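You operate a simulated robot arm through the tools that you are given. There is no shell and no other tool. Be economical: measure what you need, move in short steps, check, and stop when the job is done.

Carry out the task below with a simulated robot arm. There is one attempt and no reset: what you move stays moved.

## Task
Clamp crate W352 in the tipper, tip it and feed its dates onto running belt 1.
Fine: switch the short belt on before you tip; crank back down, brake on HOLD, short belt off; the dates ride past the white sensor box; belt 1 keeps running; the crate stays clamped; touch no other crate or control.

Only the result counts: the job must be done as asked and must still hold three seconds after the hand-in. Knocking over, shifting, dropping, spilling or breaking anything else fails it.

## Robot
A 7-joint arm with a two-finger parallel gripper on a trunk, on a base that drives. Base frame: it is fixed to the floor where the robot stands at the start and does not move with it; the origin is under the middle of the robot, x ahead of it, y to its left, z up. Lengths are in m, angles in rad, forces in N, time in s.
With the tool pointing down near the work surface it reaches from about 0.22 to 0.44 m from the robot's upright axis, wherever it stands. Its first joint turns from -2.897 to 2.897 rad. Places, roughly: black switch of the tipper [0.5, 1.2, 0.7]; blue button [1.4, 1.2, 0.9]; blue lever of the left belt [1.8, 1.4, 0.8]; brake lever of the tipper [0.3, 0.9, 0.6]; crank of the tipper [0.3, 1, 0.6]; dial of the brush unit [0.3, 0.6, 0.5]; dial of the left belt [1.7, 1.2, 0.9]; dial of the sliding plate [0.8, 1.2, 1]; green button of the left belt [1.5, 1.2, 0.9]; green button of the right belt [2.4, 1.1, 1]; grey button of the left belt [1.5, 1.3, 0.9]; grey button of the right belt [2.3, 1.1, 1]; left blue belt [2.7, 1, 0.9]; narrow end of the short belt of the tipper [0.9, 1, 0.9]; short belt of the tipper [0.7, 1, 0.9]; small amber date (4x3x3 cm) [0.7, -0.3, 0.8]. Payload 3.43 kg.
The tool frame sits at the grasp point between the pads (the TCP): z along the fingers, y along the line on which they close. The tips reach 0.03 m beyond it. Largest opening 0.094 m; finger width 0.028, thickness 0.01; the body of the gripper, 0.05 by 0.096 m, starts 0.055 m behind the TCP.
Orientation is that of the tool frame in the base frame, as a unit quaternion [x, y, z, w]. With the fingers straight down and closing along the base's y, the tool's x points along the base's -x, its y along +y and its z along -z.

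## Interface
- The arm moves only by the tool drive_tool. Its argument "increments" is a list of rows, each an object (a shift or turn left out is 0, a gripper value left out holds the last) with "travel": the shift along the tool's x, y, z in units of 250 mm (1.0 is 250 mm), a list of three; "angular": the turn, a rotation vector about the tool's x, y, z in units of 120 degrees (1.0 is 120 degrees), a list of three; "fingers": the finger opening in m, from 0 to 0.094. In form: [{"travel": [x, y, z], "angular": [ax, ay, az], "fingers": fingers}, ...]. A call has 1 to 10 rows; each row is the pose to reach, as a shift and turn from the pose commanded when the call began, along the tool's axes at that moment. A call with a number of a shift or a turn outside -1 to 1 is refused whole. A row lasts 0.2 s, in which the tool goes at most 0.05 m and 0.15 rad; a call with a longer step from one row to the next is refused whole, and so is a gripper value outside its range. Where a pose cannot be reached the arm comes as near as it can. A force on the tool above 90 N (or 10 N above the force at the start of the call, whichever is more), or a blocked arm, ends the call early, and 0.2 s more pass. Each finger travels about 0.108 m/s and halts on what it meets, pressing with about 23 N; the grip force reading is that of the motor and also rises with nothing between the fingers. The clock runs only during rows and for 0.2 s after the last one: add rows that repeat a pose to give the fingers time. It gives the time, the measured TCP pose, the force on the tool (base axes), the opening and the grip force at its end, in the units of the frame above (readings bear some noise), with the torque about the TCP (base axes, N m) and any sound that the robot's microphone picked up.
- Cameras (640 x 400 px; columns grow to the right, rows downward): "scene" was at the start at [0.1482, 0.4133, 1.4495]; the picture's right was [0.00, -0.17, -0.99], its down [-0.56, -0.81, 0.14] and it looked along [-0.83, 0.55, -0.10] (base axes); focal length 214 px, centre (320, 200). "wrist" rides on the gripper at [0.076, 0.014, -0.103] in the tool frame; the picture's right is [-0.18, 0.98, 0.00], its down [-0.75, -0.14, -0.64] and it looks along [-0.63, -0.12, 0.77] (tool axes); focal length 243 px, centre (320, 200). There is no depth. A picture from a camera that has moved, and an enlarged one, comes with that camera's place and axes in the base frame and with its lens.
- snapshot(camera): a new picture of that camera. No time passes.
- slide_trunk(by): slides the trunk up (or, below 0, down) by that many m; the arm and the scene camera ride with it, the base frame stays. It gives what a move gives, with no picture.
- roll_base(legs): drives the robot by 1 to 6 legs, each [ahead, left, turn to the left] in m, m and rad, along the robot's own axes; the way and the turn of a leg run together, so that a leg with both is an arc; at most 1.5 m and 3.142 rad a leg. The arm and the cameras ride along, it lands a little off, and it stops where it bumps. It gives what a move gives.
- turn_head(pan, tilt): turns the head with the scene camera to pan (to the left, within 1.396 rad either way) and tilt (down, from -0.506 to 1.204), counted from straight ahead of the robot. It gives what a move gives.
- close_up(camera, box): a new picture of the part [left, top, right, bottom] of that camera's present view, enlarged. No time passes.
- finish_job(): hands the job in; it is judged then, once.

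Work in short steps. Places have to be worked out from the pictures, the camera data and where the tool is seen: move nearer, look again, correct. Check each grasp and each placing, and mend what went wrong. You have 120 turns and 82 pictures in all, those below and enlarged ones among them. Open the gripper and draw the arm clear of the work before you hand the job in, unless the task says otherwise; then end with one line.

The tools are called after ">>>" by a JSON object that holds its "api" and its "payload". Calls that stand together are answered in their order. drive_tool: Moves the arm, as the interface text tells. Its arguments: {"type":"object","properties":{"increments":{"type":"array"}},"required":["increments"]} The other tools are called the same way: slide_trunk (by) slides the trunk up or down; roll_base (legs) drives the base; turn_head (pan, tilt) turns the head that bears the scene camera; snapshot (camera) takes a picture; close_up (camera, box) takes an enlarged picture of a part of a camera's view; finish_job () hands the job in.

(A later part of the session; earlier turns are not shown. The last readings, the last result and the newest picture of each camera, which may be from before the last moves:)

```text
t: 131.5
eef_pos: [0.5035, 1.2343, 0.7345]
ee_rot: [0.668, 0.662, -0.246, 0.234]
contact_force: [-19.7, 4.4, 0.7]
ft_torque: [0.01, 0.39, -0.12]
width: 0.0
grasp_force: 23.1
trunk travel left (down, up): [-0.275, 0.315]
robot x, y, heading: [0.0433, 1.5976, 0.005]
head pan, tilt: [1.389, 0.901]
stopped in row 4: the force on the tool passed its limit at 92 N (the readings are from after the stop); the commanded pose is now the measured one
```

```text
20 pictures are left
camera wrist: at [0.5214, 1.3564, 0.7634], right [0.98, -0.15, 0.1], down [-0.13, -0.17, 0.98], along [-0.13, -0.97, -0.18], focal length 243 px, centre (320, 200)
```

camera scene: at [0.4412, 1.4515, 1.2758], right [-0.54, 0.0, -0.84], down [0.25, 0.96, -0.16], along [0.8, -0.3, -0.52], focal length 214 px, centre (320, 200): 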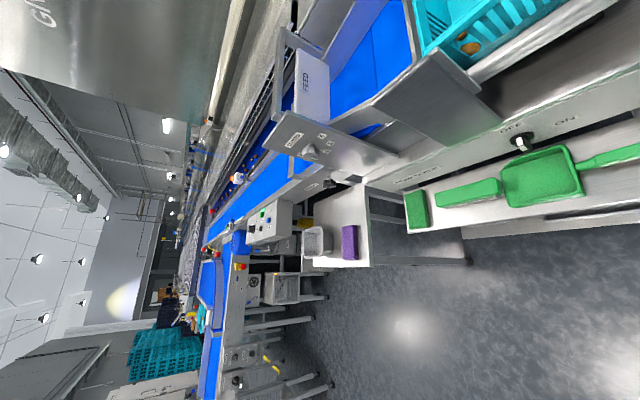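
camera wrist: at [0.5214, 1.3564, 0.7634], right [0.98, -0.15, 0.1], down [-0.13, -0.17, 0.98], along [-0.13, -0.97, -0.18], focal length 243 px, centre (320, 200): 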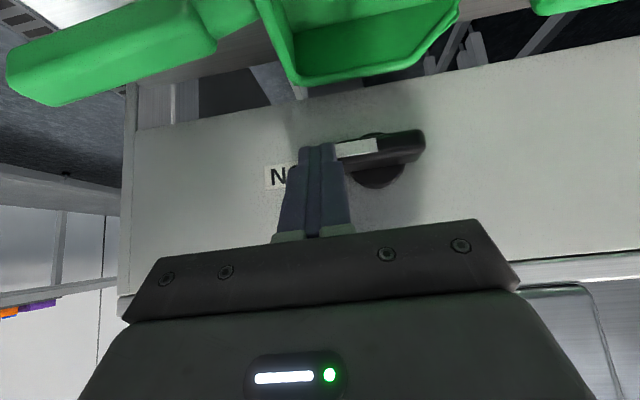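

The knob is at ON (pointer horizontal toward -x). I back away and up, and check it stays there.

>>> {"api": "drive_tool", "payload": {"increments": [{"travel": [0, -0.03, 0]}, {"travel": [0, -0.03, -0.15]}, {"travel": [0, -0.03, -0.33]}, {"travel": [0, -0.03, -0.52]}, {"travel": [0, -0.03, -0.71]}, {"travel": [0, -0.03, -0.9]}]}}

>>> {"api": "snapshot", "payload": {"camera": "wrist"}}

```text
t: 132.9
eef_pos: [0.5037, 1.3804, 0.9078]
ee_rot: [0.666, 0.664, -0.244, 0.237]
contact_force: [-0.4, 0.0, 0.1]
ft_torque: [-0.03, -0.01, -0.01]
width: 0.0002
grasp_force: 23.0
trunk travel left (down, up): [-0.275, 0.315]
robot x, y, heading: [0.0401, 1.5943, 0.012]
head pan, tilt: [1.389, 0.901]
```

```text
19 pictures are left
camera wrist: at [0.5212, 1.5039, 0.9369], right [0.98, -0.15, 0.11], down [-0.13, -0.17, 0.98], along [-0.13, -0.97, -0.18], focal length 243 px, centre (320, 200)
```

wrist: 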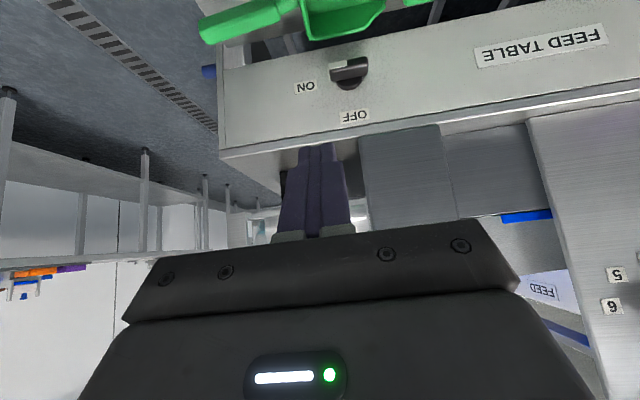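

The switch stays ON. Now to the front panel: brake lever (hub ≈(0.31, 0.883, 0.60), up = HOLD, right = FREE) and crank (hub ≈(0.32, 1.055, 0.625), handle hanging at ≈(0.27, 1.055, 0.52)). I drive back around and reorient the tool to point forward-down.

>>> {"api": "roll_base", "payload": {"legs": [[-0.36, 0, 0], [0, -0.63, 0]]}}

>>> {"api": "drive_tool", "payload": {"increments": [{"angular": [0, 0.067, 0]}, {"angular": [0, 0.133, 0]}, {"angular": [0, 0.2, 0]}, {"angular": [0, 0.267, 0]}, {"angular": [0, 0.333, 0]}]}}

>>> {"api": "drive_tool", "payload": {"increments": [{"angular": [0, 0, -0.07]}, {"angular": [0, 0, -0.14]}, {"angular": [0, 0, -0.21]}, {"angular": [0, 0, -0.28]}, {"angular": [0, 0, -0.35]}, {"angular": [0, 0, -0.42]}, {"angular": [0, 0, -0.49]}, {"angular": [0, 0, -0.56]}, {"angular": [0, 0, -0.63]}, {"angular": [0, 0, -0.7]}]}}

>>> {"api": "drive_tool", "payload": {"increments": [{"travel": [0.1, 0, 0], "angular": [0, -0.067, 0]}, {"travel": [0.2, 0, 0], "angular": [0, -0.133, 0]}, {"travel": [0.3, 0, 0], "angular": [0, -0.2, 0]}, {"travel": [0.4, 0, 0], "angular": [0, -0.267, 0]}, {"travel": [0.4, 0, 0], "angular": [0, -0.333, 0]}]}}

```text
t: 138.2
eef_pos: [0.1535, 0.7754, 0.9068]
ee_rot: [0.665, 0.665, -0.244, 0.237]
contact_force: [-0.5, -0.3, 0.0]
ft_torque: [0.01, 0.01, 0.03]
width: 0.0
grasp_force: 23.1
trunk travel left (down, up): [-0.275, 0.315]
robot x, y, heading: [-0.3076, 0.9902, 0.007]
head pan, tilt: [1.389, 0.901]
```

```text
t: 139.4
eef_pos: [0.1529, 0.7746, 0.9072]
ee_rot: [0.708, 0.706, -0.001, -0.006]
contact_force: [-1.1, -0.1, -0.2]
ft_torque: [-0.01, -0.01, -0.01]
width: 0.0
grasp_force: 22.7
trunk travel left (down, up): [-0.275, 0.315]
robot x, y, heading: [-0.3097, 0.9826, 0.007]
head pan, tilt: [1.389, 0.901]
```

```text
t: 141.7
eef_pos: [0.1523, 0.7749, 0.9063]
ee_rot: [0.052, 0.999, 0.001, -0.005]
contact_force: [-0.5, -1.2, -0.3]
ft_torque: [-0.01, 0.0, 0.02]
width: 0.0001
grasp_force: 23.0
trunk travel left (down, up): [-0.275, 0.315]
robot x, y, heading: [-0.3091, 0.9911, 0.008]
head pan, tilt: [1.389, 0.901]
```

```text
t: 142.8
eef_pos: [0.053, 0.7865, 0.9098]
ee_rot: [0.052, 0.94, -0.016, 0.337]
contact_force: [-1.1, -0.6, -0.5]
ft_torque: [-0.03, 0.0, 0.01]
width: 0.0
grasp_force: 22.5
trunk travel left (down, up): [-0.275, 0.315]
robot x, y, heading: [-0.3123, 0.9898, 0.014]
head pan, tilt: [1.389, 0.901]
```

Orientation is good (40° pitched forward). I fix the residual yaw and lower the tool in front of the panel for a straight look with the wrist camera.

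>>> {"api": "drive_tool", "payload": {"increments": [{"travel": [0.06, 0.09, 0.12], "angular": [-0.032, 0, -0.0385], "fingers": 0.05}, {"travel": [0.12, 0.18, 0.24], "angular": [-0.032, 0, -0.0385], "fingers": 0.05}, {"travel": [0.19, 0.28, 0.36], "angular": [-0.032, 0, -0.0385], "fingers": 0.05}, {"travel": [0.25, 0.38, 0.48], "angular": [-0.032, 0, -0.0385], "fingers": 0.05}, {"travel": [0.31, 0.47, 0.59], "angular": [-0.032, 0, -0.0385], "fingers": 0.05}, {"travel": [0.37, 0.56, 0.7], "angular": [-0.032, 0, -0.0385], "fingers": 0.05}, {"travel": [0.44, 0.66, 0.83], "angular": [-0.032, 0, -0.0385], "fingers": 0.05}]}}

>>> {"api": "snapshot", "payload": {"camera": "wrist"}}

```text
t: 144.4
eef_pos: [0.1152, 0.9438, 0.6762]
ee_rot: [0.002, 0.941, 0.001, 0.337]
contact_force: [0.2, 0.7, -0.2]
ft_torque: [0.02, 0.01, 0.01]
width: 0.0502
grasp_force: 0.0
trunk travel left (down, up): [-0.275, 0.315]
robot x, y, heading: [-0.3126, 0.9902, 0.005]
head pan, tilt: [1.389, 0.901]
```

```text
18 pictures are left
camera wrist: at [-0.0071, 0.9581, 0.7077], right [0.14, 0.98, 0.12], down [0.17, -0.14, 0.97], along [0.97, -0.12, -0.19], focal length 243 px, centre (320, 200)
```

wrist: 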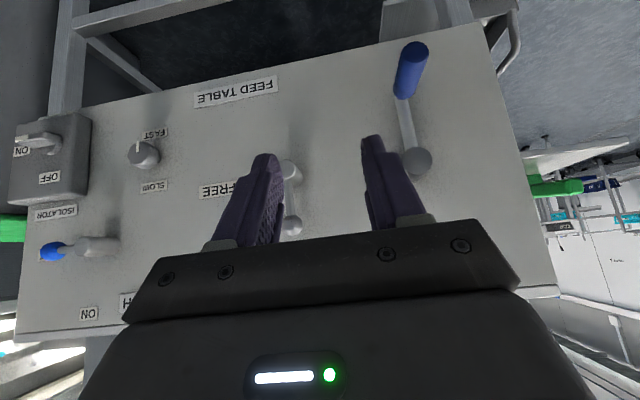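

Clear view: brake ball at ≈(0.30, 0.878, 0.672) above its hub (0.883, 0.595); crank handle sticks out from (0.30, 1.046, 0.523) to (0.22). I move the open fingers around the brake ball.

>>> {"api": "drive_tool", "payload": {"increments": [{"travel": [0, -0.13, 0]}, {"travel": [0, -0.264, 0]}, {"travel": [-0.13, -0.264, 0.11]}, {"travel": [-0.26, -0.264, 0.22]}, {"travel": [-0.39, -0.264, 0.33]}, {"travel": [-0.53, -0.264, 0.45]}]}}

>>> {"api": "snapshot", "payload": {"camera": "wrist"}}

```text
t: 145.8
eef_pos: [0.2929, 0.8775, 0.6758]
ee_rot: [0.002, 0.942, 0.001, 0.337]
contact_force: [0.2, -0.3, 0.5]
ft_torque: [0.02, 0.02, 0.02]
width: 0.0497
grasp_force: 0.1
trunk travel left (down, up): [-0.275, 0.315]
robot x, y, heading: [-0.3067, 0.9889, 0.007]
head pan, tilt: [1.389, 0.901]
```

```text
17 pictures are left
camera wrist: at [0.1688, 0.8917, 0.7067], right [0.15, 0.98, 0.12], down [0.18, -0.14, 0.97], along [0.97, -0.12, -0.19], focal length 243 px, centre (320, 200)
```

wrist: 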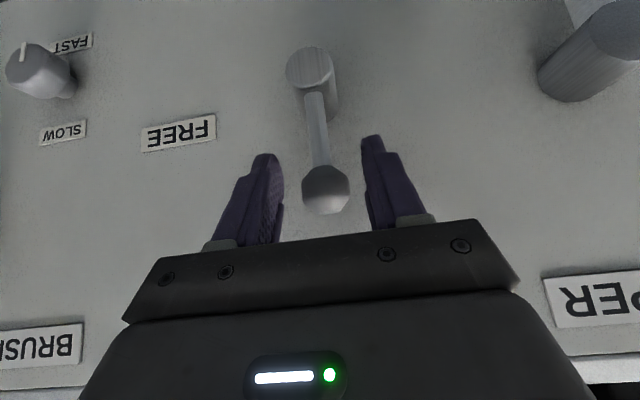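

The ball is right between the fingers. I close on it and start the 90° arc toward FREE (−y).

>>> {"api": "drive_tool", "payload": {"increments": [{"fingers": 0.02}, {"fingers": 0.0}, {"fingers": 0.0}]}}

>>> {"api": "drive_tool", "payload": {"increments": [{"travel": [0.003, -0.054, 0.004]}, {"travel": [0.012, -0.107, 0.0145]}, {"travel": [0.027, -0.156, 0.032]}, {"travel": [0.046, -0.2, 0.056]}, {"travel": [0.071, -0.239, 0.086]}]}}

```text
t: 146.7
eef_pos: [0.2916, 0.8784, 0.6783]
ee_rot: [0.001, 0.941, 0.001, 0.338]
contact_force: [-1.3, 1.5, 9.3]
ft_torque: [0.03, 0.34, 0.03]
width: 0.0278
grasp_force: 44.9
trunk travel left (down, up): [-0.275, 0.315]
robot x, y, heading: [-0.3078, 0.992, 0.013]
head pan, tilt: [1.389, 0.901]
```

```text
t: 147.8
eef_pos: [0.2831, 0.8078, 0.6462]
ee_rot: [0.006, 0.943, -0.003, 0.333]
contact_force: [-36.7, -24.9, 11.6]
ft_torque: [-0.35, 0.86, -0.67]
width: 0.0264
grasp_force: 45.2
trunk travel left (down, up): [-0.275, 0.315]
robot x, y, heading: [-0.3096, 0.9885, 0.003]
head pan, tilt: [1.389, 0.901]
```

The ball's radius is ~0.088 and the lever is moving. I follow the rest of the arc with the corrected radius, easing slightly off the panel.

>>> {"api": "drive_tool", "payload": {"increments": [{"travel": [0.05, -0.064, 0.03]}, {"travel": [0.096, -0.09, 0.066]}, {"travel": [0.134, -0.106, 0.112]}, {"travel": [0.172, -0.112, 0.159]}]}}

>>> {"api": "snapshot", "payload": {"camera": "wrist"}}

```text
t: 148.5
eef_pos: [0.2832, 0.8037, 0.631]
ee_rot: [-0.003, 0.937, 0.003, 0.349]
contact_force: [-52.2, 16.1, 77.7]
ft_torque: [0.71, 1.14, 0.83]
width: 0.022
grasp_force: 45.0
out of reach, approached as far as the arm can: row 3
trunk travel left (down, up): [-0.275, 0.315]
robot x, y, heading: [-0.3087, 0.9901, 0.01]
head pan, tilt: [1.389, 0.901]
stopped in row 3: the force on the tool passed its limit at 109 N (the readings are from after the stop); the commanded pose is now the measured one
```

```text
16 pictures are left
camera wrist: at [0.1594, 0.8167, 0.6574], right [0.13, 0.98, 0.12], down [0.15, -0.14, 0.98], along [0.98, -0.11, -0.17], focal length 243 px, centre (320, 200)
```

wrist: 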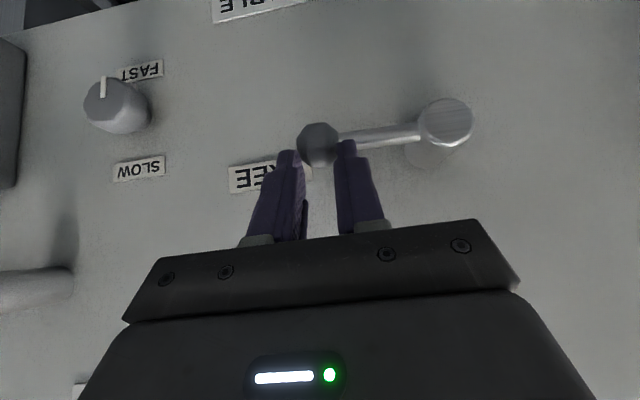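

The lever is nearly horizontal at FREE. I release, back off, lower the trunk for better reach, and check the lever.

>>> {"api": "drive_tool", "payload": {"increments": [{"fingers": 0.05}, {"fingers": 0.05}, {"travel": [0.1, 0, -0.1]}, {"travel": [0.2, 0, -0.2]}, {"travel": [0.32, 0, -0.3]}]}}

>>> {"api": "slide_trunk", "payload": {"by": -0.15}}

>>> {"api": "drive_tool", "payload": {"increments": [{"travel": [-0.09, 0.1, -0.12]}, {"travel": [-0.18, 0.2, -0.24]}, {"travel": [-0.27, 0.3, -0.36]}, {"travel": [-0.32, 0.4, -0.4]}]}}

>>> {"api": "snapshot", "payload": {"camera": "wrist"}}

```text
t: 149.7
eef_pos: [0.1795, 0.8059, 0.6296]
ee_rot: [-0.001, 0.94, 0.004, 0.342]
contact_force: [0.2, 0.6, -0.5]
ft_torque: [-0.02, -0.01, 0.0]
width: 0.0501
grasp_force: 0.1
trunk travel left (down, up): [-0.275, 0.315]
robot x, y, heading: [-0.3116, 0.9897, 0.013]
head pan, tilt: [1.389, 0.901]
```

```text
t: 151.4
eef_pos: [0.1799, 0.8053, 0.4784]
ee_rot: [-0.001, 0.939, 0.004, 0.343]
contact_force: [0.0, -0.4, 0.5]
ft_torque: [0.04, -0.01, -0.01]
width: 0.0501
grasp_force: 0.0
trunk travel left (down, up): [-0.125, 0.465]
robot x, y, heading: [-0.3114, 0.9941, 0.017]
head pan, tilt: [1.389, 0.901]
```

```text
t: 152.4
eef_pos: [0.1774, 0.9048, 0.608]
ee_rot: [-0.002, 0.939, 0.004, 0.343]
contact_force: [-0.3, -0.4, -0.9]
ft_torque: [0.0, -0.01, 0.02]
width: 0.05
grasp_force: 0.0
trunk travel left (down, up): [-0.125, 0.465]
robot x, y, heading: [-0.3081, 0.9887, 0.012]
head pan, tilt: [1.389, 0.901]
```

```text
15 pictures are left
camera wrist: at [0.0529, 0.9167, 0.6364], right [0.14, 0.98, 0.12], down [0.16, -0.15, 0.98], along [0.98, -0.11, -0.18], focal length 243 px, centre (320, 200)
```

wrist: 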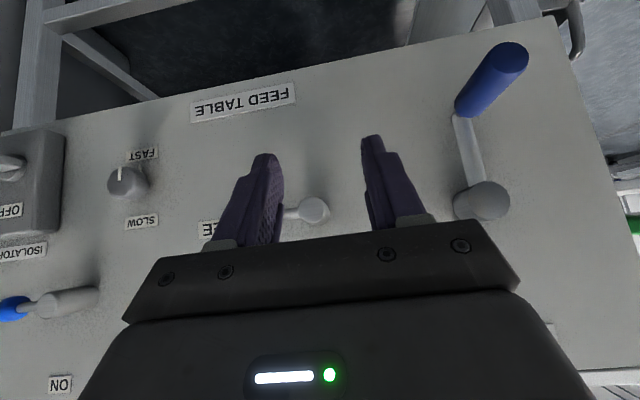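

The brake lever points to FREE. Now the crank handle, at ≈(0.25, 1.043, 0.53), hub at (1.045, 0.612), arm ≈0.084. I move over it and straddle the handle.

>>> {"api": "drive_tool", "payload": {"increments": [{"travel": [0, 0.16, -0.06]}, {"travel": [-0.01, 0.3, -0.12]}, {"travel": [-0.02, 0.44, -0.18]}, {"travel": [-0.026, 0.552, -0.2]}, {"travel": [-0.025, 0.552, -0.03]}, {"travel": [-0.024, 0.552, 0.13]}, {"travel": [-0.023, 0.552, 0.28]}, {"travel": [-0.022, 0.552, 0.38]}]}}

>>> {"api": "snapshot", "payload": {"camera": "wrist"}}

```text
t: 154.2
eef_pos: [0.2426, 1.045, 0.538]
ee_rot: [-0.002, 0.939, 0.004, 0.343]
contact_force: [-0.5, -0.2, 0.6]
ft_torque: [0.02, -0.01, 0.02]
width: 0.0501
grasp_force: 0.0
trunk travel left (down, up): [-0.125, 0.465]
robot x, y, heading: [-0.3125, 0.9914, 0.011]
head pan, tilt: [1.389, 0.901]
```

```text
14 pictures are left
camera wrist: at [0.119, 1.057, 0.5677], right [0.14, 0.98, 0.12], down [0.16, -0.15, 0.98], along [0.98, -0.11, -0.18], focal length 243 px, centre (320, 200)
```

wrist: 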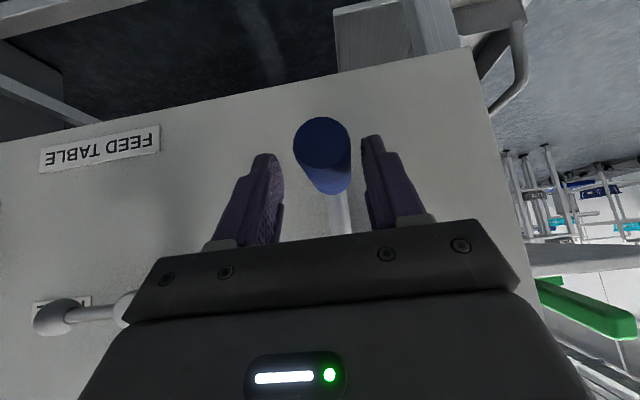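

The handle sits between the fingers, slightly low. I lower 13 mm and close on it.

>>> {"api": "drive_tool", "payload": {"increments": [{"travel": [0.018, 0.01, 0.053]}, {"travel": [0.018, 0.01, 0.053], "fingers": 0.02}, {"travel": [0.018, 0.01, 0.053], "fingers": 0.0}, {"travel": [0.018, 0.01, 0.053], "fingers": 0.0}]}}

```text
t: 155.2
eef_pos: [0.2472, 1.0481, 0.525]
ee_rot: [-0.003, 0.939, 0.005, 0.343]
contact_force: [-1.2, 16.8, 1.0]
ft_torque: [-0.29, 0.22, -0.1]
width: 0.0328
grasp_force: 45.0
trunk travel left (down, up): [-0.125, 0.465]
robot x, y, heading: [-0.3079, 0.9945, 0.015]
head pan, tilt: [1.389, 0.901]
```

Gripped (Ø33 mm). I test the crank direction: 20° toward +y (clockwise as seen from the robot).

>>> {"api": "drive_tool", "payload": {"increments": [{"travel": [-0.002, 0.03, -0.002]}, {"travel": [-0.003, 0.06, -0.004]}, {"travel": [-0.008, 0.09, -0.009]}, {"travel": [-0.013, 0.119, -0.016]}]}}

```text
t: 156.2
eef_pos: [0.2486, 1.0502, 0.5251]
ee_rot: [0.007, 0.94, -0.009, 0.341]
contact_force: [10.8, -6.6, -21.0]
ft_torque: [-0.22, -0.48, 0.11]
width: 0.0329
grasp_force: 44.7
trunk travel left (down, up): [-0.125, 0.465]
robot x, y, heading: [-0.3125, 0.9882, 0.01]
head pan, tilt: [1.389, 0.901]
stopped in row 4: the force on the tool passed its limit at 96 N (the readings are from after the stop); the commanded pose is now the measured one
```

It is against a stop that way. I try toward −y.

>>> {"api": "drive_tool", "payload": {"increments": [{"travel": [0, -0.03, 0]}, {"travel": [-0.002, -0.06, -0.002]}, {"travel": [-0.005, -0.09, -0.006]}, {"travel": [-0.01, -0.119, -0.013]}]}}

```text
t: 157.2
eef_pos: [0.246, 1.0241, 0.5319]
ee_rot: [0.006, 0.94, -0.007, 0.341]
contact_force: [11.7, 18.6, -5.9]
ft_torque: [-0.29, 0.04, -0.12]
width: 0.0332
grasp_force: 44.6
trunk travel left (down, up): [-0.125, 0.465]
robot x, y, heading: [-0.3089, 0.9882, 0.006]
head pan, tilt: [1.389, 0.901]
```

It turns this way with moderate resistance. I continue cranking along the arc (pivot y 1.0475, z 0.612, r 0.087).

>>> {"api": "drive_tool", "payload": {"increments": [{"travel": [-0.015, -0.055, -0.018]}, {"travel": [-0.037, -0.106, -0.043]}, {"travel": [-0.063, -0.15, -0.075]}, {"travel": [-0.095, -0.187, -0.112]}, {"travel": [-0.129, -0.214, -0.154]}]}}

```text
t: 158.3
eef_pos: [0.2453, 0.9692, 0.5806]
ee_rot: [0.006, 0.94, -0.009, 0.34]
contact_force: [10.3, 13.4, -12.9]
ft_torque: [-0.13, 0.57, 1.72]
width: 0.0289
grasp_force: 45.0
trunk travel left (down, up): [-0.125, 0.465]
robot x, y, heading: [-0.309, 0.9894, 0.01]
head pan, tilt: [1.389, 0.901]
```

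Following well (68°). I continue to 118°.

>>> {"api": "drive_tool", "payload": {"increments": [{"travel": [-0.037, -0.018, -0.044]}, {"travel": [-0.076, -0.025, -0.091]}, {"travel": [-0.115, -0.022, -0.137]}, {"travel": [-0.153, -0.008, -0.182]}, {"travel": [-0.189, 0.016, -0.225]}]}}

>>> {"api": "snapshot", "payload": {"camera": "wrist"}}

```text
t: 159.6
eef_pos: [0.245, 0.9573, 0.6538]
ee_rot: [0.013, 0.94, -0.014, 0.341]
contact_force: [-3.1, -70.1, -3.3]
ft_torque: [-1.91, 1.08, -0.43]
width: 0.0288
grasp_force: 45.2
trunk travel left (down, up): [-0.125, 0.465]
robot x, y, heading: [-0.312, 0.9897, -0.005]
head pan, tilt: [1.389, 0.901]
```

```text
13 pictures are left
camera wrist: at [0.1218, 0.9746, 0.6842], right [0.18, 0.98, 0.1], down [0.16, -0.13, 0.98], along [0.97, -0.16, -0.18], focal length 243 px, centre (320, 200)
```

wrist: 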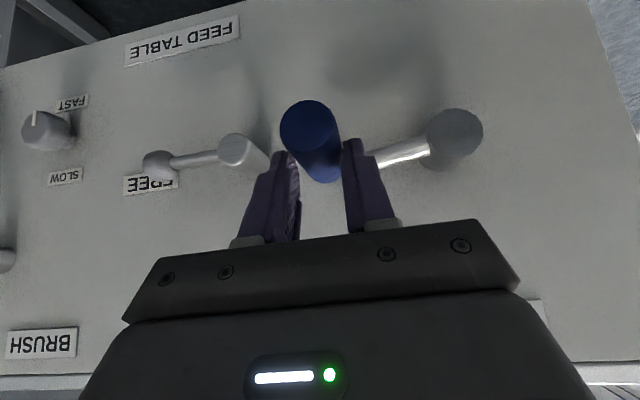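

The handle has slid toward the fingertips since the true radius is ~0.092 (pivot z 0.617). The crank is at ~105°. I continue with the corrected arc; from here the −y finger pushes it positively.

>>> {"api": "drive_tool", "payload": {"increments": [{"travel": [-0.03, -0.037, -0.036]}, {"travel": [-0.067, -0.01, -0.08]}, {"travel": [-0.101, 0.027, -0.12]}, {"travel": [-0.131, 0.073, -0.155]}]}}

```text
t: 160.6
eef_pos: [0.2443, 0.9762, 0.7111]
ee_rot: [0.012, 0.938, -0.013, 0.345]
contact_force: [-16.5, -63.2, 35.9]
ft_torque: [-2.56, 0.76, -0.81]
width: 0.0276
grasp_force: 45.0
trunk travel left (down, up): [-0.125, 0.465]
robot x, y, heading: [-0.3105, 0.9893, 0.003]
head pan, tilt: [1.389, 0.901]
```

The y force is high again; I look at where the handle is.

>>> {"api": "snapshot", "payload": {"camera": "wrist"}}

```text
12 pictures are left
camera wrist: at [0.1214, 0.9951, 0.7383], right [0.17, 0.98, 0.1], down [0.15, -0.13, 0.98], along [0.97, -0.15, -0.17], focal length 243 px, centre (320, 200)
```

wrist: 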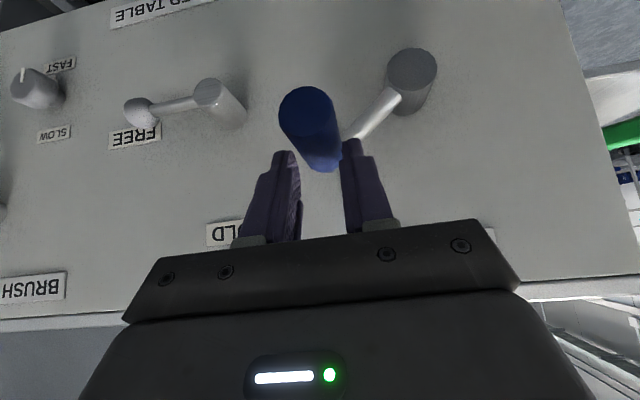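

The crank is at ~133° and moving properly, the −y finger pushing. I continue to ~175°.

>>> {"api": "drive_tool", "payload": {"increments": [{"travel": [-0.022, 0.057, -0.026]}, {"travel": [-0.037, 0.113, -0.044]}, {"travel": [-0.048, 0.173, -0.057]}, {"travel": [-0.053, 0.236, -0.063]}]}}

>>> {"api": "snapshot", "payload": {"camera": "wrist"}}

```text
t: 160.9
eef_pos: [0.2454, 0.9812, 0.7139]
ee_rot: [0.018, 0.938, -0.02, 0.345]
contact_force: [-16.7, -11.5, 20.9]
ft_torque: [-0.22, -0.16, -0.5]
width: 0.0272
grasp_force: 44.8
trunk travel left (down, up): [-0.125, 0.465]
robot x, y, heading: [-0.3107, 0.9881, -0.005]
head pan, tilt: [1.389, 0.901]
stopped in row 1: the force on the tool passed its limit at 96 N (the readings are from after the stop); the commanded pose is now the measured one
```

```text
11 pictures are left
camera wrist: at [0.122, 1.0006, 0.7428], right [0.19, 0.98, 0.09], down [0.15, -0.12, 0.98], along [0.97, -0.17, -0.17], focal length 243 px, centre (320, 200)
```

wrist: 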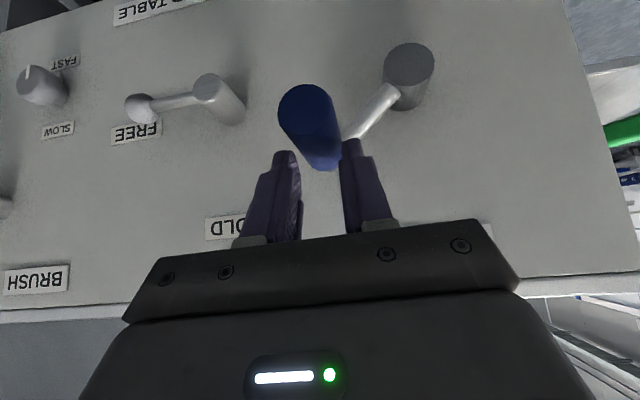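

It stops firmly at ~135°, apparently the end stop. I hold there for a few seconds to let the dates slide out.

>>> {"api": "drive_tool", "payload": {"increments": [{"travel": [0, 0.02, 0]}, {"travel": [0, 0.02, 0]}, {"travel": [0, 0.02, 0]}, {"travel": [0, 0.02, 0]}, {"travel": [0, 0.02, 0]}, {"travel": [0, 0.02, 0]}, {"travel": [0, 0.02, 0]}, {"travel": [0, 0.02, 0]}, {"travel": [0, 0.02, 0]}, {"travel": [0, 0.02, 0]}]}}

>>> {"api": "drive_tool", "payload": {"increments": [{"travel": [0, 0, 0]}, {"travel": [0, 0, 0]}, {"travel": [0, 0, 0]}, {"travel": [0, 0, 0]}, {"travel": [0, 0, 0]}, {"travel": [0, 0, 0]}, {"travel": [0, 0, 0]}, {"travel": [0, 0, 0]}, {"travel": [0, 0, 0]}, {"travel": [0, 0, 0]}]}}

```text
t: 163.1
eef_pos: [0.245, 0.9819, 0.715]
ee_rot: [0.018, 0.938, -0.021, 0.345]
contact_force: [-25.7, -48.7, 28.7]
ft_torque: [-1.96, 0.94, -0.77]
width: 0.0271
grasp_force: 44.8
trunk travel left (down, up): [-0.125, 0.465]
robot x, y, heading: [-0.3095, 0.9905, 0.0]
head pan, tilt: [1.389, 0.901]
```

```text
t: 165.3
eef_pos: [0.2467, 0.9813, 0.7153]
ee_rot: [0.018, 0.938, -0.021, 0.346]
contact_force: [-23.8, -47.8, 34.9]
ft_torque: [-1.88, 0.59, -0.5]
width: 0.0269
grasp_force: 45.1
trunk travel left (down, up): [-0.125, 0.465]
robot x, y, heading: [-0.3068, 0.9845, -0.007]
head pan, tilt: [1.389, 0.901]
```

Steady against the stop; the dates have had over 4 s. Now I crank back along the arc toward the bottom.

>>> {"api": "drive_tool", "payload": {"increments": [{"travel": [0.0515, -0.054, 0.061]}, {"travel": [0.098, -0.086, 0.116]}, {"travel": [0.147, -0.108, 0.174]}, {"travel": [0.198, -0.119, 0.236]}, {"travel": [0.245, -0.119, 0.291]}, {"travel": [0.296, -0.108, 0.352]}, {"travel": [0.343, -0.086, 0.407]}]}}

>>> {"api": "snapshot", "payload": {"camera": "wrist"}}

```text
t: 166.9
eef_pos: [0.2469, 0.9715, 0.5807]
ee_rot: [0.012, 0.939, -0.015, 0.344]
contact_force: [-5.0, 3.1, 6.3]
ft_torque: [0.38, -0.3, 1.34]
width: 0.0295
grasp_force: 45.3
trunk travel left (down, up): [-0.125, 0.465]
robot x, y, heading: [-0.3097, 0.9876, 0.002]
head pan, tilt: [1.389, 0.901]
```

```text
10 pictures are left
camera wrist: at [0.1232, 0.9896, 0.6087], right [0.17, 0.98, 0.1], down [0.16, -0.13, 0.98], along [0.97, -0.15, -0.18], focal length 243 px, centre (320, 200)
```

wrist: 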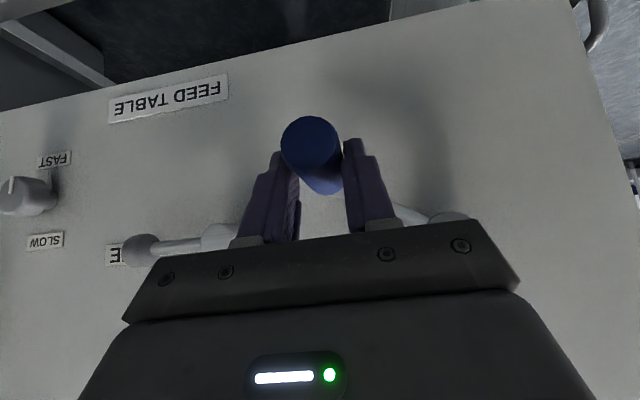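

Coming back nicely (~63°). I go on to the bottom stop.

>>> {"api": "drive_tool", "payload": {"increments": [{"travel": [0.013, 0.032, 0.015]}, {"travel": [0.044, 0.074, 0.052]}, {"travel": [0.071, 0.122, 0.084]}, {"travel": [0.091, 0.178, 0.108]}, {"travel": [0.106, 0.238, 0.125]}, {"travel": [0.113, 0.302, 0.135]}, {"travel": [0.116, 0.348, 0.138]}]}}

```text
t: 168.5
eef_pos: [0.2494, 1.0478, 0.5343]
ee_rot: [0.016, 0.938, -0.019, 0.345]
contact_force: [-8.6, -11.8, 15.7]
ft_torque: [0.29, -0.66, 1.52]
width: 0.0315
grasp_force: 45.1
trunk travel left (down, up): [-0.125, 0.465]
robot x, y, heading: [-0.3101, 0.9858, -0.0]
head pan, tilt: [1.389, 0.901]
```

The crank is back at its starting bottom position. I release, back off, raise and look down at the crate and belt.

>>> {"api": "drive_tool", "payload": {"increments": [{"fingers": 0.055}, {"fingers": 0.055}, {"travel": [0.0, 0, -0.15], "fingers": 0.055}, {"travel": [0.08, 0, -0.3]}, {"travel": [0.2, 0, -0.44]}, {"travel": [0.34, 0, -0.54]}]}}

>>> {"api": "slide_trunk", "payload": {"by": 0.45}}

>>> {"api": "turn_head", "payload": {"pan": 0, "tilt": 0.1}}

>>> {"api": "snapshot", "payload": {"camera": "scene"}}

```text
t: 169.9
eef_pos: [0.0986, 1.0566, 0.5844]
ee_rot: [0.015, 0.939, -0.018, 0.344]
contact_force: [-0.1, 0.2, 0.9]
ft_torque: [-0.02, -0.01, 0.0]
width: 0.055
grasp_force: 0.1
trunk travel left (down, up): [-0.125, 0.465]
robot x, y, heading: [-0.3117, 0.9871, 0.001]
head pan, tilt: [1.389, 0.901]
```

```text
refused: 0.45 is not a number from -0.4 to 0.4
```

```text
t: 171.5
eef_pos: [0.0985, 1.0574, 0.5851]
ee_rot: [0.015, 0.939, -0.018, 0.343]
contact_force: [0.0, -0.1, 0.2]
ft_torque: [0.01, 0.02, 0.01]
width: 0.0549
grasp_force: 0.1
trunk travel left (down, up): [-0.125, 0.465]
robot x, y, heading: [-0.3076, 0.9861, 0.003]
head pan, tilt: [0.0, 0.099]
```

```text
9 pictures are left
camera scene: at [0.1514, 1.0565, 0.6798], right [-0.04, -1.0, 0.02], down [-0.82, 0.02, -0.57], along [0.57, -0.04, -0.82], focal length 214 px, centre (320, 200)
```

scene: 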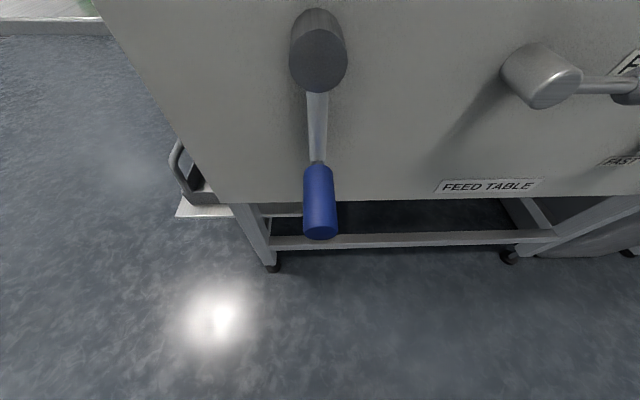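

Crank hangs down. I raise the trunk by 0.4 and the arm further to look into the crate.

>>> {"api": "slide_trunk", "payload": {"by": 0.4}}

>>> {"api": "drive_tool", "payload": {"increments": [{"travel": [-0.12, 0, -0.15]}, {"travel": [-0.24, 0, -0.3]}, {"travel": [-0.36, 0, -0.45]}, {"travel": [-0.48, 0, -0.6]}, {"travel": [-0.6, 0, -0.75]}]}}

>>> {"api": "snapshot", "payload": {"camera": "scene"}}

```text
t: 175.3
eef_pos: [0.0995, 1.0566, 0.9844]
ee_rot: [0.015, 0.939, -0.018, 0.343]
contact_force: [0.3, -0.4, 0.7]
ft_torque: [0.01, 0.01, 0.02]
width: 0.0552
grasp_force: 0.0
trunk travel left (down, up): [-0.525, 0.065]
robot x, y, heading: [-0.3082, 0.9926, 0.003]
head pan, tilt: [0.0, 0.099]
```

```text
t: 176.5
eef_pos: [0.0903, 1.0608, 1.2257]
ee_rot: [0.015, 0.938, -0.018, 0.345]
contact_force: [-0.6, 0.3, 0.5]
ft_torque: [-0.03, 0.0, -0.01]
width: 0.0549
grasp_force: 0.1
trunk travel left (down, up): [-0.525, 0.065]
robot x, y, heading: [-0.31, 0.9899, 0.005]
head pan, tilt: [0.0, 0.099]
```

```text
8 pictures are left
camera scene: at [0.1422, 1.0612, 1.3213], right [-0.04, -1.0, 0.02], down [-0.82, 0.02, -0.57], along [0.57, -0.04, -0.82], focal length 214 px, centre (320, 200)
```

scene: 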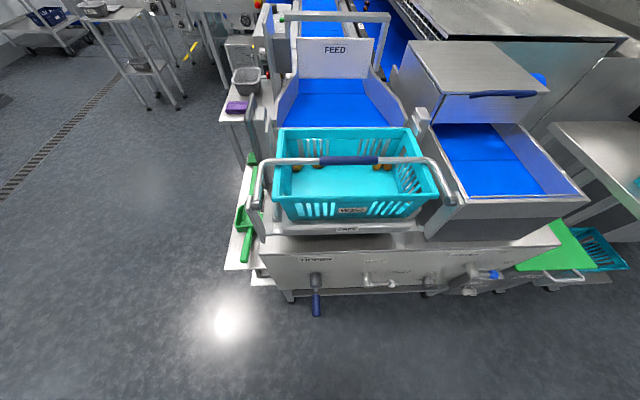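

Dates are still in the crate, it seems. I zoom to verify.

>>> {"api": "close_up", "payload": {"camera": "scene", "box": [235, 70, 455, 300]}}

```text
1.74 times, centred on (345, 185) of scene
camera zoom: at [0.1422, 1.0612, 1.3213], right [-0.04, -1.0, 0.02], down [-0.82, 0.02, -0.57], along [0.57, -0.04, -0.82], focal length 373 px, centre (276, 226)
```

zoom: 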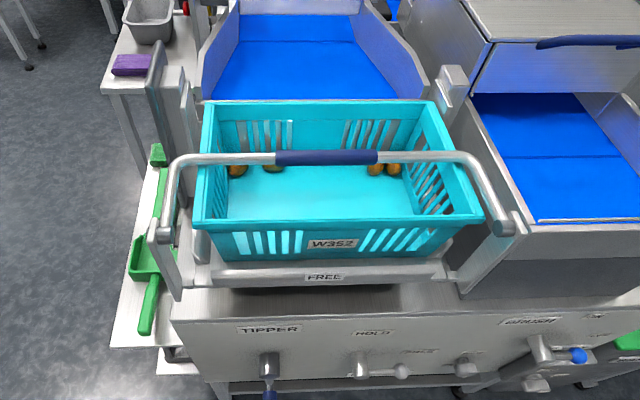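

All four dates are still inside: I had pushed radially, not tangentially, so ~135° was not the stop and the tip was incomplete. Refit from pictures: pivot (y 1.048, z 0.622), radius 0.095. I go back down and regrip the handle centred.

>>> {"api": "drive_tool", "payload": {"increments": [{"travel": [0.12, 0, 0.15], "angular": [-0.021, 0, -0.0076]}, {"travel": [0.24, 0, 0.3], "angular": [-0.021, 0, -0.0076]}, {"travel": [0.36, 0, 0.45], "angular": [-0.021, 0, -0.0076]}, {"travel": [0.48, 0, 0.6], "angular": [-0.021, 0, -0.0076]}, {"travel": [0.6, 0, 0.75], "angular": [-0.021, 0, -0.0076]}]}}

>>> {"api": "slide_trunk", "payload": {"by": -0.4}}

>>> {"api": "turn_head", "payload": {"pan": 1.39, "tilt": 0.9}}

```text
t: 177.7
eef_pos: [0.1003, 1.0574, 0.982]
ee_rot: [0.0, 0.939, 0.0, 0.343]
contact_force: [0.5, 0.4, -0.1]
ft_torque: [-0.01, -0.01, 0.0]
width: 0.0549
grasp_force: 0.1
trunk travel left (down, up): [-0.525, 0.065]
robot x, y, heading: [-0.3087, 0.9918, -0.0]
head pan, tilt: [0.0, 0.099]
```

```text
t: 181.5
eef_pos: [0.0993, 1.0572, 0.5824]
ee_rot: [-0.001, 0.939, 0.0, 0.343]
contact_force: [-0.2, -0.1, 0.4]
ft_torque: [0.04, -0.02, 0.0]
width: 0.0549
grasp_force: 0.1
trunk travel left (down, up): [-0.125, 0.465]
robot x, y, heading: [-0.3133, 0.9889, 0.007]
head pan, tilt: [0.0, 0.099]
```

```text
t: 183.1
eef_pos: [0.0992, 1.0568, 0.5824]
ee_rot: [0.0, 0.939, -0.001, 0.344]
contact_force: [-0.7, -0.6, 0.1]
ft_torque: [0.01, 0.02, -0.01]
width: 0.0551
grasp_force: 0.1
trunk travel left (down, up): [-0.125, 0.465]
robot x, y, heading: [-0.3097, 0.9869, -0.002]
head pan, tilt: [1.389, 0.901]
```

Now I regrip the handle, slightly deeper than before.

>>> {"api": "drive_tool", "payload": {"increments": [{"travel": [-0.11, -0.012, 0.08]}, {"travel": [-0.22, -0.024, 0.16]}, {"travel": [-0.331, -0.036, 0.242]}, {"travel": [-0.326, -0.036, 0.4]}, {"travel": [-0.312, -0.036, 0.585]}, {"travel": [-0.312, -0.036, 0.585], "fingers": 0.02}, {"travel": [-0.312, -0.036, 0.585], "fingers": 0.0}, {"travel": [-0.312, -0.036, 0.585], "fingers": 0.0}]}}

>>> {"api": "snapshot", "payload": {"camera": "wrist"}}

```text
t: 184.9
eef_pos: [0.2532, 1.048, 0.5186]
ee_rot: [0.0, 0.939, -0.001, 0.343]
contact_force: [-1.6, 6.7, -7.6]
ft_torque: [-0.11, -0.2, -0.08]
width: 0.0331
grasp_force: 44.8
trunk travel left (down, up): [-0.125, 0.465]
robot x, y, heading: [-0.3126, 0.9877, -0.0]
head pan, tilt: [1.389, 0.901]
```

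```text
6 pictures are left
camera wrist: at [0.1294, 1.0617, 0.5483], right [0.14, 0.98, 0.12], down [0.16, -0.14, 0.98], along [0.98, -0.12, -0.18], focal length 243 px, centre (320, 200)
```

wrist: 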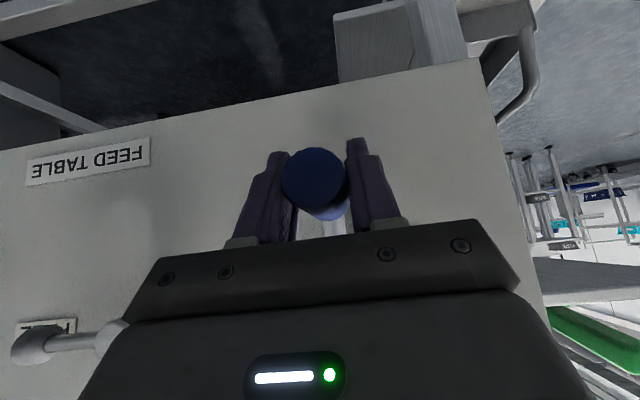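

A deep, centred grip. I crank along the refined circle, 10° per row, to 100°.

>>> {"api": "drive_tool", "payload": {"increments": [{"travel": [-0.004, -0.066, -0.004]}, {"travel": [-0.015, -0.13, -0.017]}, {"travel": [-0.033, -0.19, -0.039]}, {"travel": [-0.057, -0.244, -0.068]}, {"travel": [-0.087, -0.291, -0.104]}, {"travel": [-0.122, -0.329, -0.145]}, {"travel": [-0.161, -0.357, -0.191]}, {"travel": [-0.202, -0.374, -0.24]}, {"travel": [-0.245, -0.38, -0.291]}, {"travel": [-0.287, -0.374, -0.341]}]}}

```text
t: 187.1
eef_pos: [0.2536, 0.9565, 0.6315]
ee_rot: [0.0, 0.939, -0.001, 0.345]
contact_force: [8.2, 21.1, -18.2]
ft_torque: [0.0, -0.21, -0.1]
width: 0.0333
grasp_force: 44.8
trunk travel left (down, up): [-0.125, 0.465]
robot x, y, heading: [-0.3125, 0.9885, 0.001]
head pan, tilt: [1.389, 0.901]
```

Smooth, low forces. I continue to 180°.

>>> {"api": "drive_tool", "payload": {"increments": [{"travel": [-0.041, 0.017, -0.049]}, {"travel": [-0.08, 0.045, -0.095]}, {"travel": [-0.115, 0.083, -0.136]}, {"travel": [-0.145, 0.13, -0.172]}, {"travel": [-0.17, 0.184, -0.201]}, {"travel": [-0.188, 0.244, -0.223]}, {"travel": [-0.199, 0.308, -0.236]}, {"travel": [-0.202, 0.374, -0.24]}]}}

```text
t: 188.5
eef_pos: [0.2543, 1.0008, 0.7135]
ee_rot: [0.006, 0.936, -0.01, 0.352]
contact_force: [-21.7, -9.7, 31.8]
ft_torque: [0.05, -0.24, 1.17]
width: 0.0292
grasp_force: 44.9
trunk travel left (down, up): [-0.125, 0.465]
robot x, y, heading: [-0.3106, 0.986, -0.006]
head pan, tilt: [1.389, 0.901]
stopped in row 7: the force on the tool passed its limit at 98 N (the readings are from after the stop); the commanded pose is now the measured one
```

It stopped at ~150°. I push a little tangentially to see whether it's a true stop, holding time for the dates.

>>> {"api": "drive_tool", "payload": {"increments": [{"travel": [-0.006, 0.02, -0.007]}, {"travel": [-0.012, 0.04, -0.015]}, {"travel": [-0.012, 0.04, -0.015]}, {"travel": [-0.012, 0.04, -0.015]}, {"travel": [-0.012, 0.04, -0.015]}, {"travel": [-0.012, 0.04, -0.015]}, {"travel": [-0.012, 0.04, -0.015]}, {"travel": [-0.012, 0.04, -0.015]}, {"travel": [-0.012, 0.04, -0.015]}, {"travel": [-0.012, 0.04, -0.015]}]}}

>>> {"api": "snapshot", "payload": {"camera": "wrist"}}

```text
t: 190.7
eef_pos: [0.2544, 1.0092, 0.7186]
ee_rot: [0.006, 0.936, -0.009, 0.353]
contact_force: [-10.7, -38.6, 43.0]
ft_torque: [-1.19, 0.8, 0.93]
width: 0.0289
grasp_force: 44.9
trunk travel left (down, up): [-0.125, 0.465]
robot x, y, heading: [-0.3131, 0.9899, -0.005]
head pan, tilt: [1.389, 0.901]
```

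```text
5 pictures are left
camera wrist: at [0.1305, 1.0243, 0.7439], right [0.16, 0.98, 0.11], down [0.14, -0.13, 0.98], along [0.98, -0.14, -0.16], focal length 243 px, centre (320, 200)
```

wrist: 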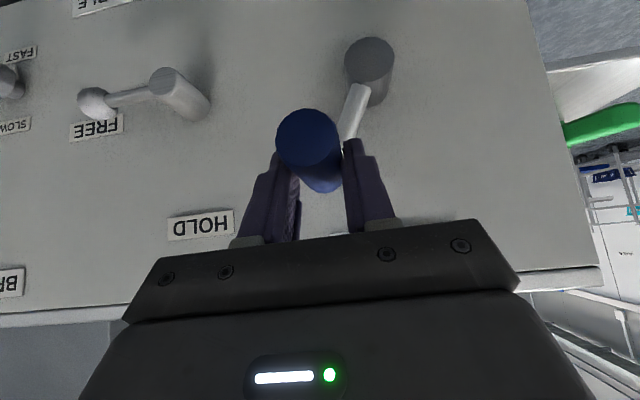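

The crank is at ~157° and still moves. I go on toward the top, tracking slightly higher.

>>> {"api": "drive_tool", "payload": {"increments": [{"travel": [-0.014, 0.03, -0.016]}, {"travel": [-0.024, 0.065, -0.028]}, {"travel": [-0.028, 0.1, -0.033]}, {"travel": [-0.031, 0.13, -0.037]}, {"travel": [-0.031, 0.165, -0.037]}, {"travel": [-0.031, 0.2, -0.037]}]}}

```text
t: 192.1
eef_pos: [0.2565, 1.0632, 0.7264]
ee_rot: [0.004, 0.937, -0.008, 0.35]
contact_force: [-5.5, -13.4, 16.4]
ft_torque: [-0.78, 0.36, 1.24]
width: 0.029
grasp_force: 44.9
trunk travel left (down, up): [-0.125, 0.465]
robot x, y, heading: [-0.3105, 0.9918, -0.007]
head pan, tilt: [1.389, 0.901]
```

Past the top (≈188°) with low force, so the crank has more travel. I continue carefully down the +y side to find its end.

>>> {"api": "drive_tool", "payload": {"increments": [{"travel": [0.013, 0.04, 0.016]}, {"travel": [0.026, 0.079, 0.031]}, {"travel": [0.044, 0.139, 0.052]}, {"travel": [0.069, 0.193, 0.081]}, {"travel": [0.099, 0.24, 0.117]}, {"travel": [0.134, 0.278, 0.159]}]}}

```text
t: 193.5
eef_pos: [0.2588, 1.1352, 0.6734]
ee_rot: [0.003, 0.937, -0.008, 0.35]
contact_force: [-4.2, 25.0, 19.5]
ft_torque: [0.25, 0.01, 1.27]
width: 0.0293
grasp_force: 44.6
trunk travel left (down, up): [-0.125, 0.465]
robot x, y, heading: [-0.3081, 0.987, 0.0]
head pan, tilt: [1.389, 0.901]
```

It keeps turning (≈244°), so it is a multi-turn crank. I continue to 340°.

>>> {"api": "drive_tool", "payload": {"increments": [{"travel": [0.046, 0.028, 0.055]}, {"travel": [0.09, 0.045, 0.107]}, {"travel": [0.135, 0.051, 0.161]}, {"travel": [0.18, 0.045, 0.214]}, {"travel": [0.224, 0.028, 0.266]}, {"travel": [0.264, 0, 0.314]}, {"travel": [0.303, -0.038, 0.36]}, {"travel": [0.334, -0.085, 0.396]}, {"travel": [0.358, -0.139, 0.425]}, {"travel": [0.377, -0.199, 0.448]}]}}

```text
t: 194.9
eef_pos: [0.2605, 1.1448, 0.5807]
ee_rot: [0.001, 0.935, -0.001, 0.356]
contact_force: [-26.4, 0.4, 38.3]
ft_torque: [0.59, 0.26, 0.39]
width: 0.033
grasp_force: 45.5
trunk travel left (down, up): [-0.125, 0.465]
robot x, y, heading: [-0.3091, 0.9879, -0.003]
head pan, tilt: [1.389, 0.901]
stopped in row 7: the force on the tool passed its limit at 113 N (the readings are from after the stop); the commanded pose is now the measured one
```

Stopped at ~293°. I test with a small tangential push and hold for time.

>>> {"api": "drive_tool", "payload": {"increments": [{"travel": [0.014, -0.02, 0.017]}, {"travel": [0.028, -0.034, 0.034]}, {"travel": [0.028, -0.034, 0.034]}, {"travel": [0.028, -0.034, 0.034]}, {"travel": [0.028, -0.034, 0.034]}, {"travel": [0.028, -0.034, 0.034]}, {"travel": [0.028, -0.034, 0.034]}, {"travel": [0.028, -0.034, 0.034]}]}}

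```text
t: 195.4
eef_pos: [0.2615, 1.1455, 0.581]
ee_rot: [-0.001, 0.933, 0.003, 0.361]
contact_force: [-39.0, -5.3, 61.2]
ft_torque: [0.33, 1.0, 0.25]
width: 0.0332
grasp_force: 45.2
trunk travel left (down, up): [-0.125, 0.465]
robot x, y, heading: [-0.3111, 0.9872, 0.009]
head pan, tilt: [1.389, 0.901]
stopped in row 2: the force on the tool passed its limit at 98 N (the readings are from after the stop); the commanded pose is now the measured one
```

A true end stop at ~293°. I hold here a few seconds for the dates to fall.

>>> {"api": "drive_tool", "payload": {"increments": [{"travel": [0, 0, 0]}, {"travel": [0, 0, 0]}, {"travel": [0, 0, 0]}, {"travel": [0, 0, 0]}, {"travel": [0, 0, 0]}, {"travel": [0, 0, 0]}, {"travel": [0, 0, 0]}, {"travel": [0, 0, 0]}, {"travel": [0, 0, 0]}, {"travel": [0, 0, 0]}]}}

>>> {"api": "drive_tool", "payload": {"increments": [{"travel": [0, 0, 0]}, {"travel": [0, 0, 0]}, {"travel": [0, 0, 0]}, {"travel": [0, 0, 0]}, {"travel": [0, 0, 0]}, {"travel": [0, 0, 0]}, {"travel": [0, 0, 0]}, {"travel": [0, 0, 0]}, {"travel": [0, 0, 0]}, {"travel": [0, 0, 0]}]}}

```text
t: 197.6
eef_pos: [0.2622, 1.1447, 0.5803]
ee_rot: [-0.001, 0.932, 0.002, 0.361]
contact_force: [-48.2, 2.3, 74.8]
ft_torque: [-0.1, 0.04, -0.05]
width: 0.0331
grasp_force: 45.1
trunk travel left (down, up): [-0.125, 0.465]
robot x, y, heading: [-0.3057, 0.9896, -0.0]
head pan, tilt: [1.389, 0.901]
```

```text
t: 199.8
eef_pos: [0.2618, 1.1458, 0.5819]
ee_rot: [-0.001, 0.932, 0.003, 0.362]
contact_force: [-47.3, 5.4, 77.3]
ft_torque: [-0.2, 0.13, -0.1]
width: 0.0331
grasp_force: 44.6
trunk travel left (down, up): [-0.125, 0.465]
robot x, y, heading: [-0.3127, 0.9893, 0.008]
head pan, tilt: [1.389, 0.901]
```

Held over 4 s. Now I crank back the reverse way, first over the top.

>>> {"api": "drive_tool", "payload": {"increments": [{"travel": [-0.0675, -0.008, -0.074]}, {"travel": [-0.13, -0.008, -0.142]}, {"travel": [-0.181, -0.02, -0.198]}, {"travel": [-0.227, -0.042, -0.248]}, {"travel": [-0.267, -0.076, -0.292]}, {"travel": [-0.302, -0.12, -0.33]}, {"travel": [-0.332, -0.17, -0.363]}, {"travel": [-0.356, -0.228, -0.389]}, {"travel": [-0.373, -0.292, -0.407]}, {"travel": [-0.381, -0.356, -0.416]}]}}

```text
t: 202.0
eef_pos: [0.2668, 1.0602, 0.7187]
ee_rot: [-0.002, 0.932, 0.003, 0.362]
contact_force: [-12.4, 13.6, 21.4]
ft_torque: [0.61, 0.45, -0.02]
width: 0.0328
grasp_force: 44.8
trunk travel left (down, up): [-0.125, 0.465]
robot x, y, heading: [-0.3112, 0.9909, 0.004]
head pan, tilt: [1.389, 0.901]
```

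Good; near the top again. I continue down the −y side.

>>> {"api": "drive_tool", "payload": {"increments": [{"travel": [0.008, -0.068, 0.009]}, {"travel": [0.016, -0.132, 0.018]}, {"travel": [0.032, -0.196, 0.035]}, {"travel": [0.057, -0.254, 0.062]}, {"travel": [0.086, -0.305, 0.094]}, {"travel": [0.122, -0.348, 0.133]}, {"travel": [0.162, -0.382, 0.177]}, {"travel": [0.205, -0.404, 0.224]}, {"travel": [0.248, -0.416, 0.271]}, {"travel": [0.294, -0.416, 0.322]}]}}

```text
t: 204.2
eef_pos: [0.2641, 0.9553, 0.6074]
ee_rot: [-0.002, 0.934, 0.002, 0.358]
contact_force: [1.5, 28.5, 10.5]
ft_torque: [0.59, 0.23, -0.3]
width: 0.0329
grasp_force: 44.8
trunk travel left (down, up): [-0.125, 0.465]
robot x, y, heading: [-0.309, 0.9866, 0.004]
head pan, tilt: [1.389, 0.901]
```

Nearly home. I finish to the bottom stop, then release and rise back out.

>>> {"api": "drive_tool", "payload": {"increments": [{"travel": [0.049, 0.015, 0.053]}, {"travel": [0.09, 0.038, 0.099]}, {"travel": [0.13, 0.071, 0.142]}, {"travel": [0.165, 0.114, 0.18]}, {"travel": [0.193, 0.164, 0.211]}, {"travel": [0.216, 0.222, 0.236]}, {"travel": [0.231, 0.284, 0.252]}, {"travel": [0.239, 0.349, 0.261]}, {"travel": [0.24, 0.389, 0.263]}]}}

```text
t: 206.2
eef_pos: [0.264, 1.0502, 0.5166]
ee_rot: [-0.001, 0.935, 0.003, 0.356]
contact_force: [-1.2, -10.5, -6.6]
ft_torque: [0.48, 0.2, 0.13]
width: 0.0329
grasp_force: 44.9
trunk travel left (down, up): [-0.125, 0.465]
robot x, y, heading: [-0.3106, 0.9891, 0.005]
head pan, tilt: [1.389, 0.901]
```

Crank is home. I release it and go to the brake: with closed fingers I'll hook under the lever ball (≈(0.29, 0.79, 0.60)) and lift it toward HOLD. First release and move below-left in front of it.

>>> {"api": "drive_tool", "payload": {"increments": [{"fingers": 0.055}, {"fingers": 0.055}, {"travel": [0.0, 0, -0.15], "fingers": 0.055}, {"travel": [0.08, 0, -0.3]}, {"travel": [0.2, 0, -0.4]}, {"travel": [0.34, 0, -0.46], "fingers": 0.0}, {"travel": [0.34, 0, -0.46], "fingers": 0.0}]}}

```text
t: 207.8
eef_pos: [0.1239, 1.0483, 0.5465]
ee_rot: [-0.001, 0.934, 0.001, 0.357]
contact_force: [0.7, 0.7, -0.2]
ft_torque: [0.0, 0.05, 0.01]
width: 0.0
grasp_force: 23.2
trunk travel left (down, up): [-0.125, 0.465]
robot x, y, heading: [-0.3096, 0.9852, 0.005]
head pan, tilt: [1.389, 0.901]
```

I move across to y≈0.80, then in under the ball.

>>> {"api": "drive_tool", "payload": {"increments": [{"travel": [-0.01, -0.17, -0.01]}, {"travel": [-0.02, -0.34, -0.02]}, {"travel": [-0.021, -0.51, -0.024]}, {"travel": [-0.021, -0.68, -0.024]}, {"travel": [-0.021, -0.84, -0.024]}, {"travel": [-0.021, -0.985, -0.024]}]}}

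>>> {"api": "drive_tool", "payload": {"increments": [{"travel": [-0.12, 0, 0.105]}, {"travel": [-0.24, 0, 0.21]}, {"travel": [-0.36, 0, 0.32]}, {"travel": [-0.46, 0, 0.41]}]}}

>>> {"api": "snapshot", "payload": {"camera": "wrist"}}

```text
t: 209.2
eef_pos: [0.124, 0.8033, 0.556]
ee_rot: [0.0, 0.934, 0.002, 0.358]
contact_force: [0.1, -0.7, -0.6]
ft_torque: [-0.04, -0.02, -0.04]
width: 0.0
grasp_force: 23.2
trunk travel left (down, up): [-0.125, 0.465]
robot x, y, heading: [-0.3127, 0.988, 0.001]
head pan, tilt: [1.389, 0.901]
```

```text
t: 210.2
eef_pos: [0.2792, 0.8025, 0.5551]
ee_rot: [0.0, 0.934, 0.001, 0.357]
contact_force: [0.8, 0.0, 0.0]
ft_torque: [0.0, 0.0, 0.0]
width: 0.0
grasp_force: 22.5
trunk travel left (down, up): [-0.125, 0.465]
robot x, y, heading: [-0.3096, 0.9906, 0.003]
head pan, tilt: [1.389, 0.901]
```

```text
4 pictures are left
camera wrist: at [0.1547, 0.8149, 0.5798], right [0.14, 0.98, 0.12], down [0.13, -0.14, 0.98], along [0.98, -0.12, -0.15], focal length 243 px, centre (320, 200)
```

wrist: 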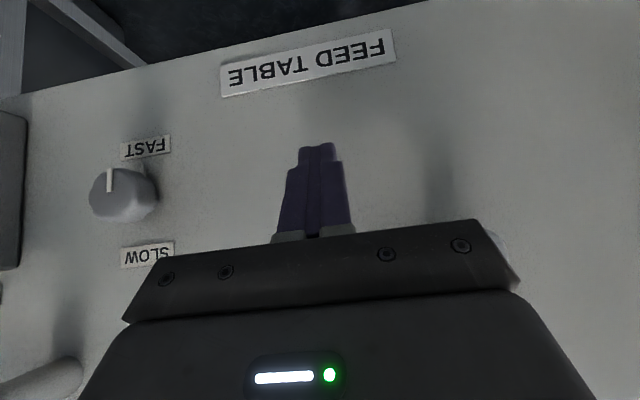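

The fingers are below the lever. I lift along its arc.

>>> {"api": "drive_tool", "payload": {"increments": [{"travel": [-0.053, 0, -0.06]}, {"travel": [-0.107, 0, -0.119]}, {"travel": [-0.144, 0.022, -0.161]}, {"travel": [-0.179, 0.062, -0.2]}, {"travel": [-0.207, 0.102, -0.231]}, {"travel": [-0.23, 0.15, -0.256]}]}}

```text
t: 211.6
eef_pos: [0.2791, 0.8399, 0.6416]
ee_rot: [-0.001, 0.934, 0.002, 0.358]
contact_force: [-2.1, -1.5, 0.4]
ft_torque: [0.03, -0.02, 0.01]
width: 0.0
grasp_force: 21.8
trunk travel left (down, up): [-0.125, 0.465]
robot x, y, heading: [-0.3143, 0.9867, 0.003]
head pan, tilt: [1.389, 0.901]
```

No resistance felt at the end. I move to the −y side of the ball at its height and push toward +y to feel it against the HOLD stop.

>>> {"api": "drive_tool", "payload": {"increments": [{"travel": [0, -0.18, 0]}, {"travel": [-0.093, -0.18, -0.104]}, {"travel": [-0.093, -0.05, -0.104]}, {"travel": [-0.093, 0.02, -0.104]}, {"travel": [-0.093, 0.06, -0.104]}, {"travel": [-0.093, 0.08, -0.104]}]}}

```text
t: 213.0
eef_pos: [0.2781, 0.8581, 0.6762]
ee_rot: [0.0, 0.934, 0.001, 0.358]
contact_force: [-0.2, -9.1, -2.8]
ft_torque: [-0.08, 0.05, -0.19]
width: 0.0
grasp_force: 23.4
trunk travel left (down, up): [-0.125, 0.465]
robot x, y, heading: [-0.3087, 0.9899, -0.002]
head pan, tilt: [1.389, 0.901]
```

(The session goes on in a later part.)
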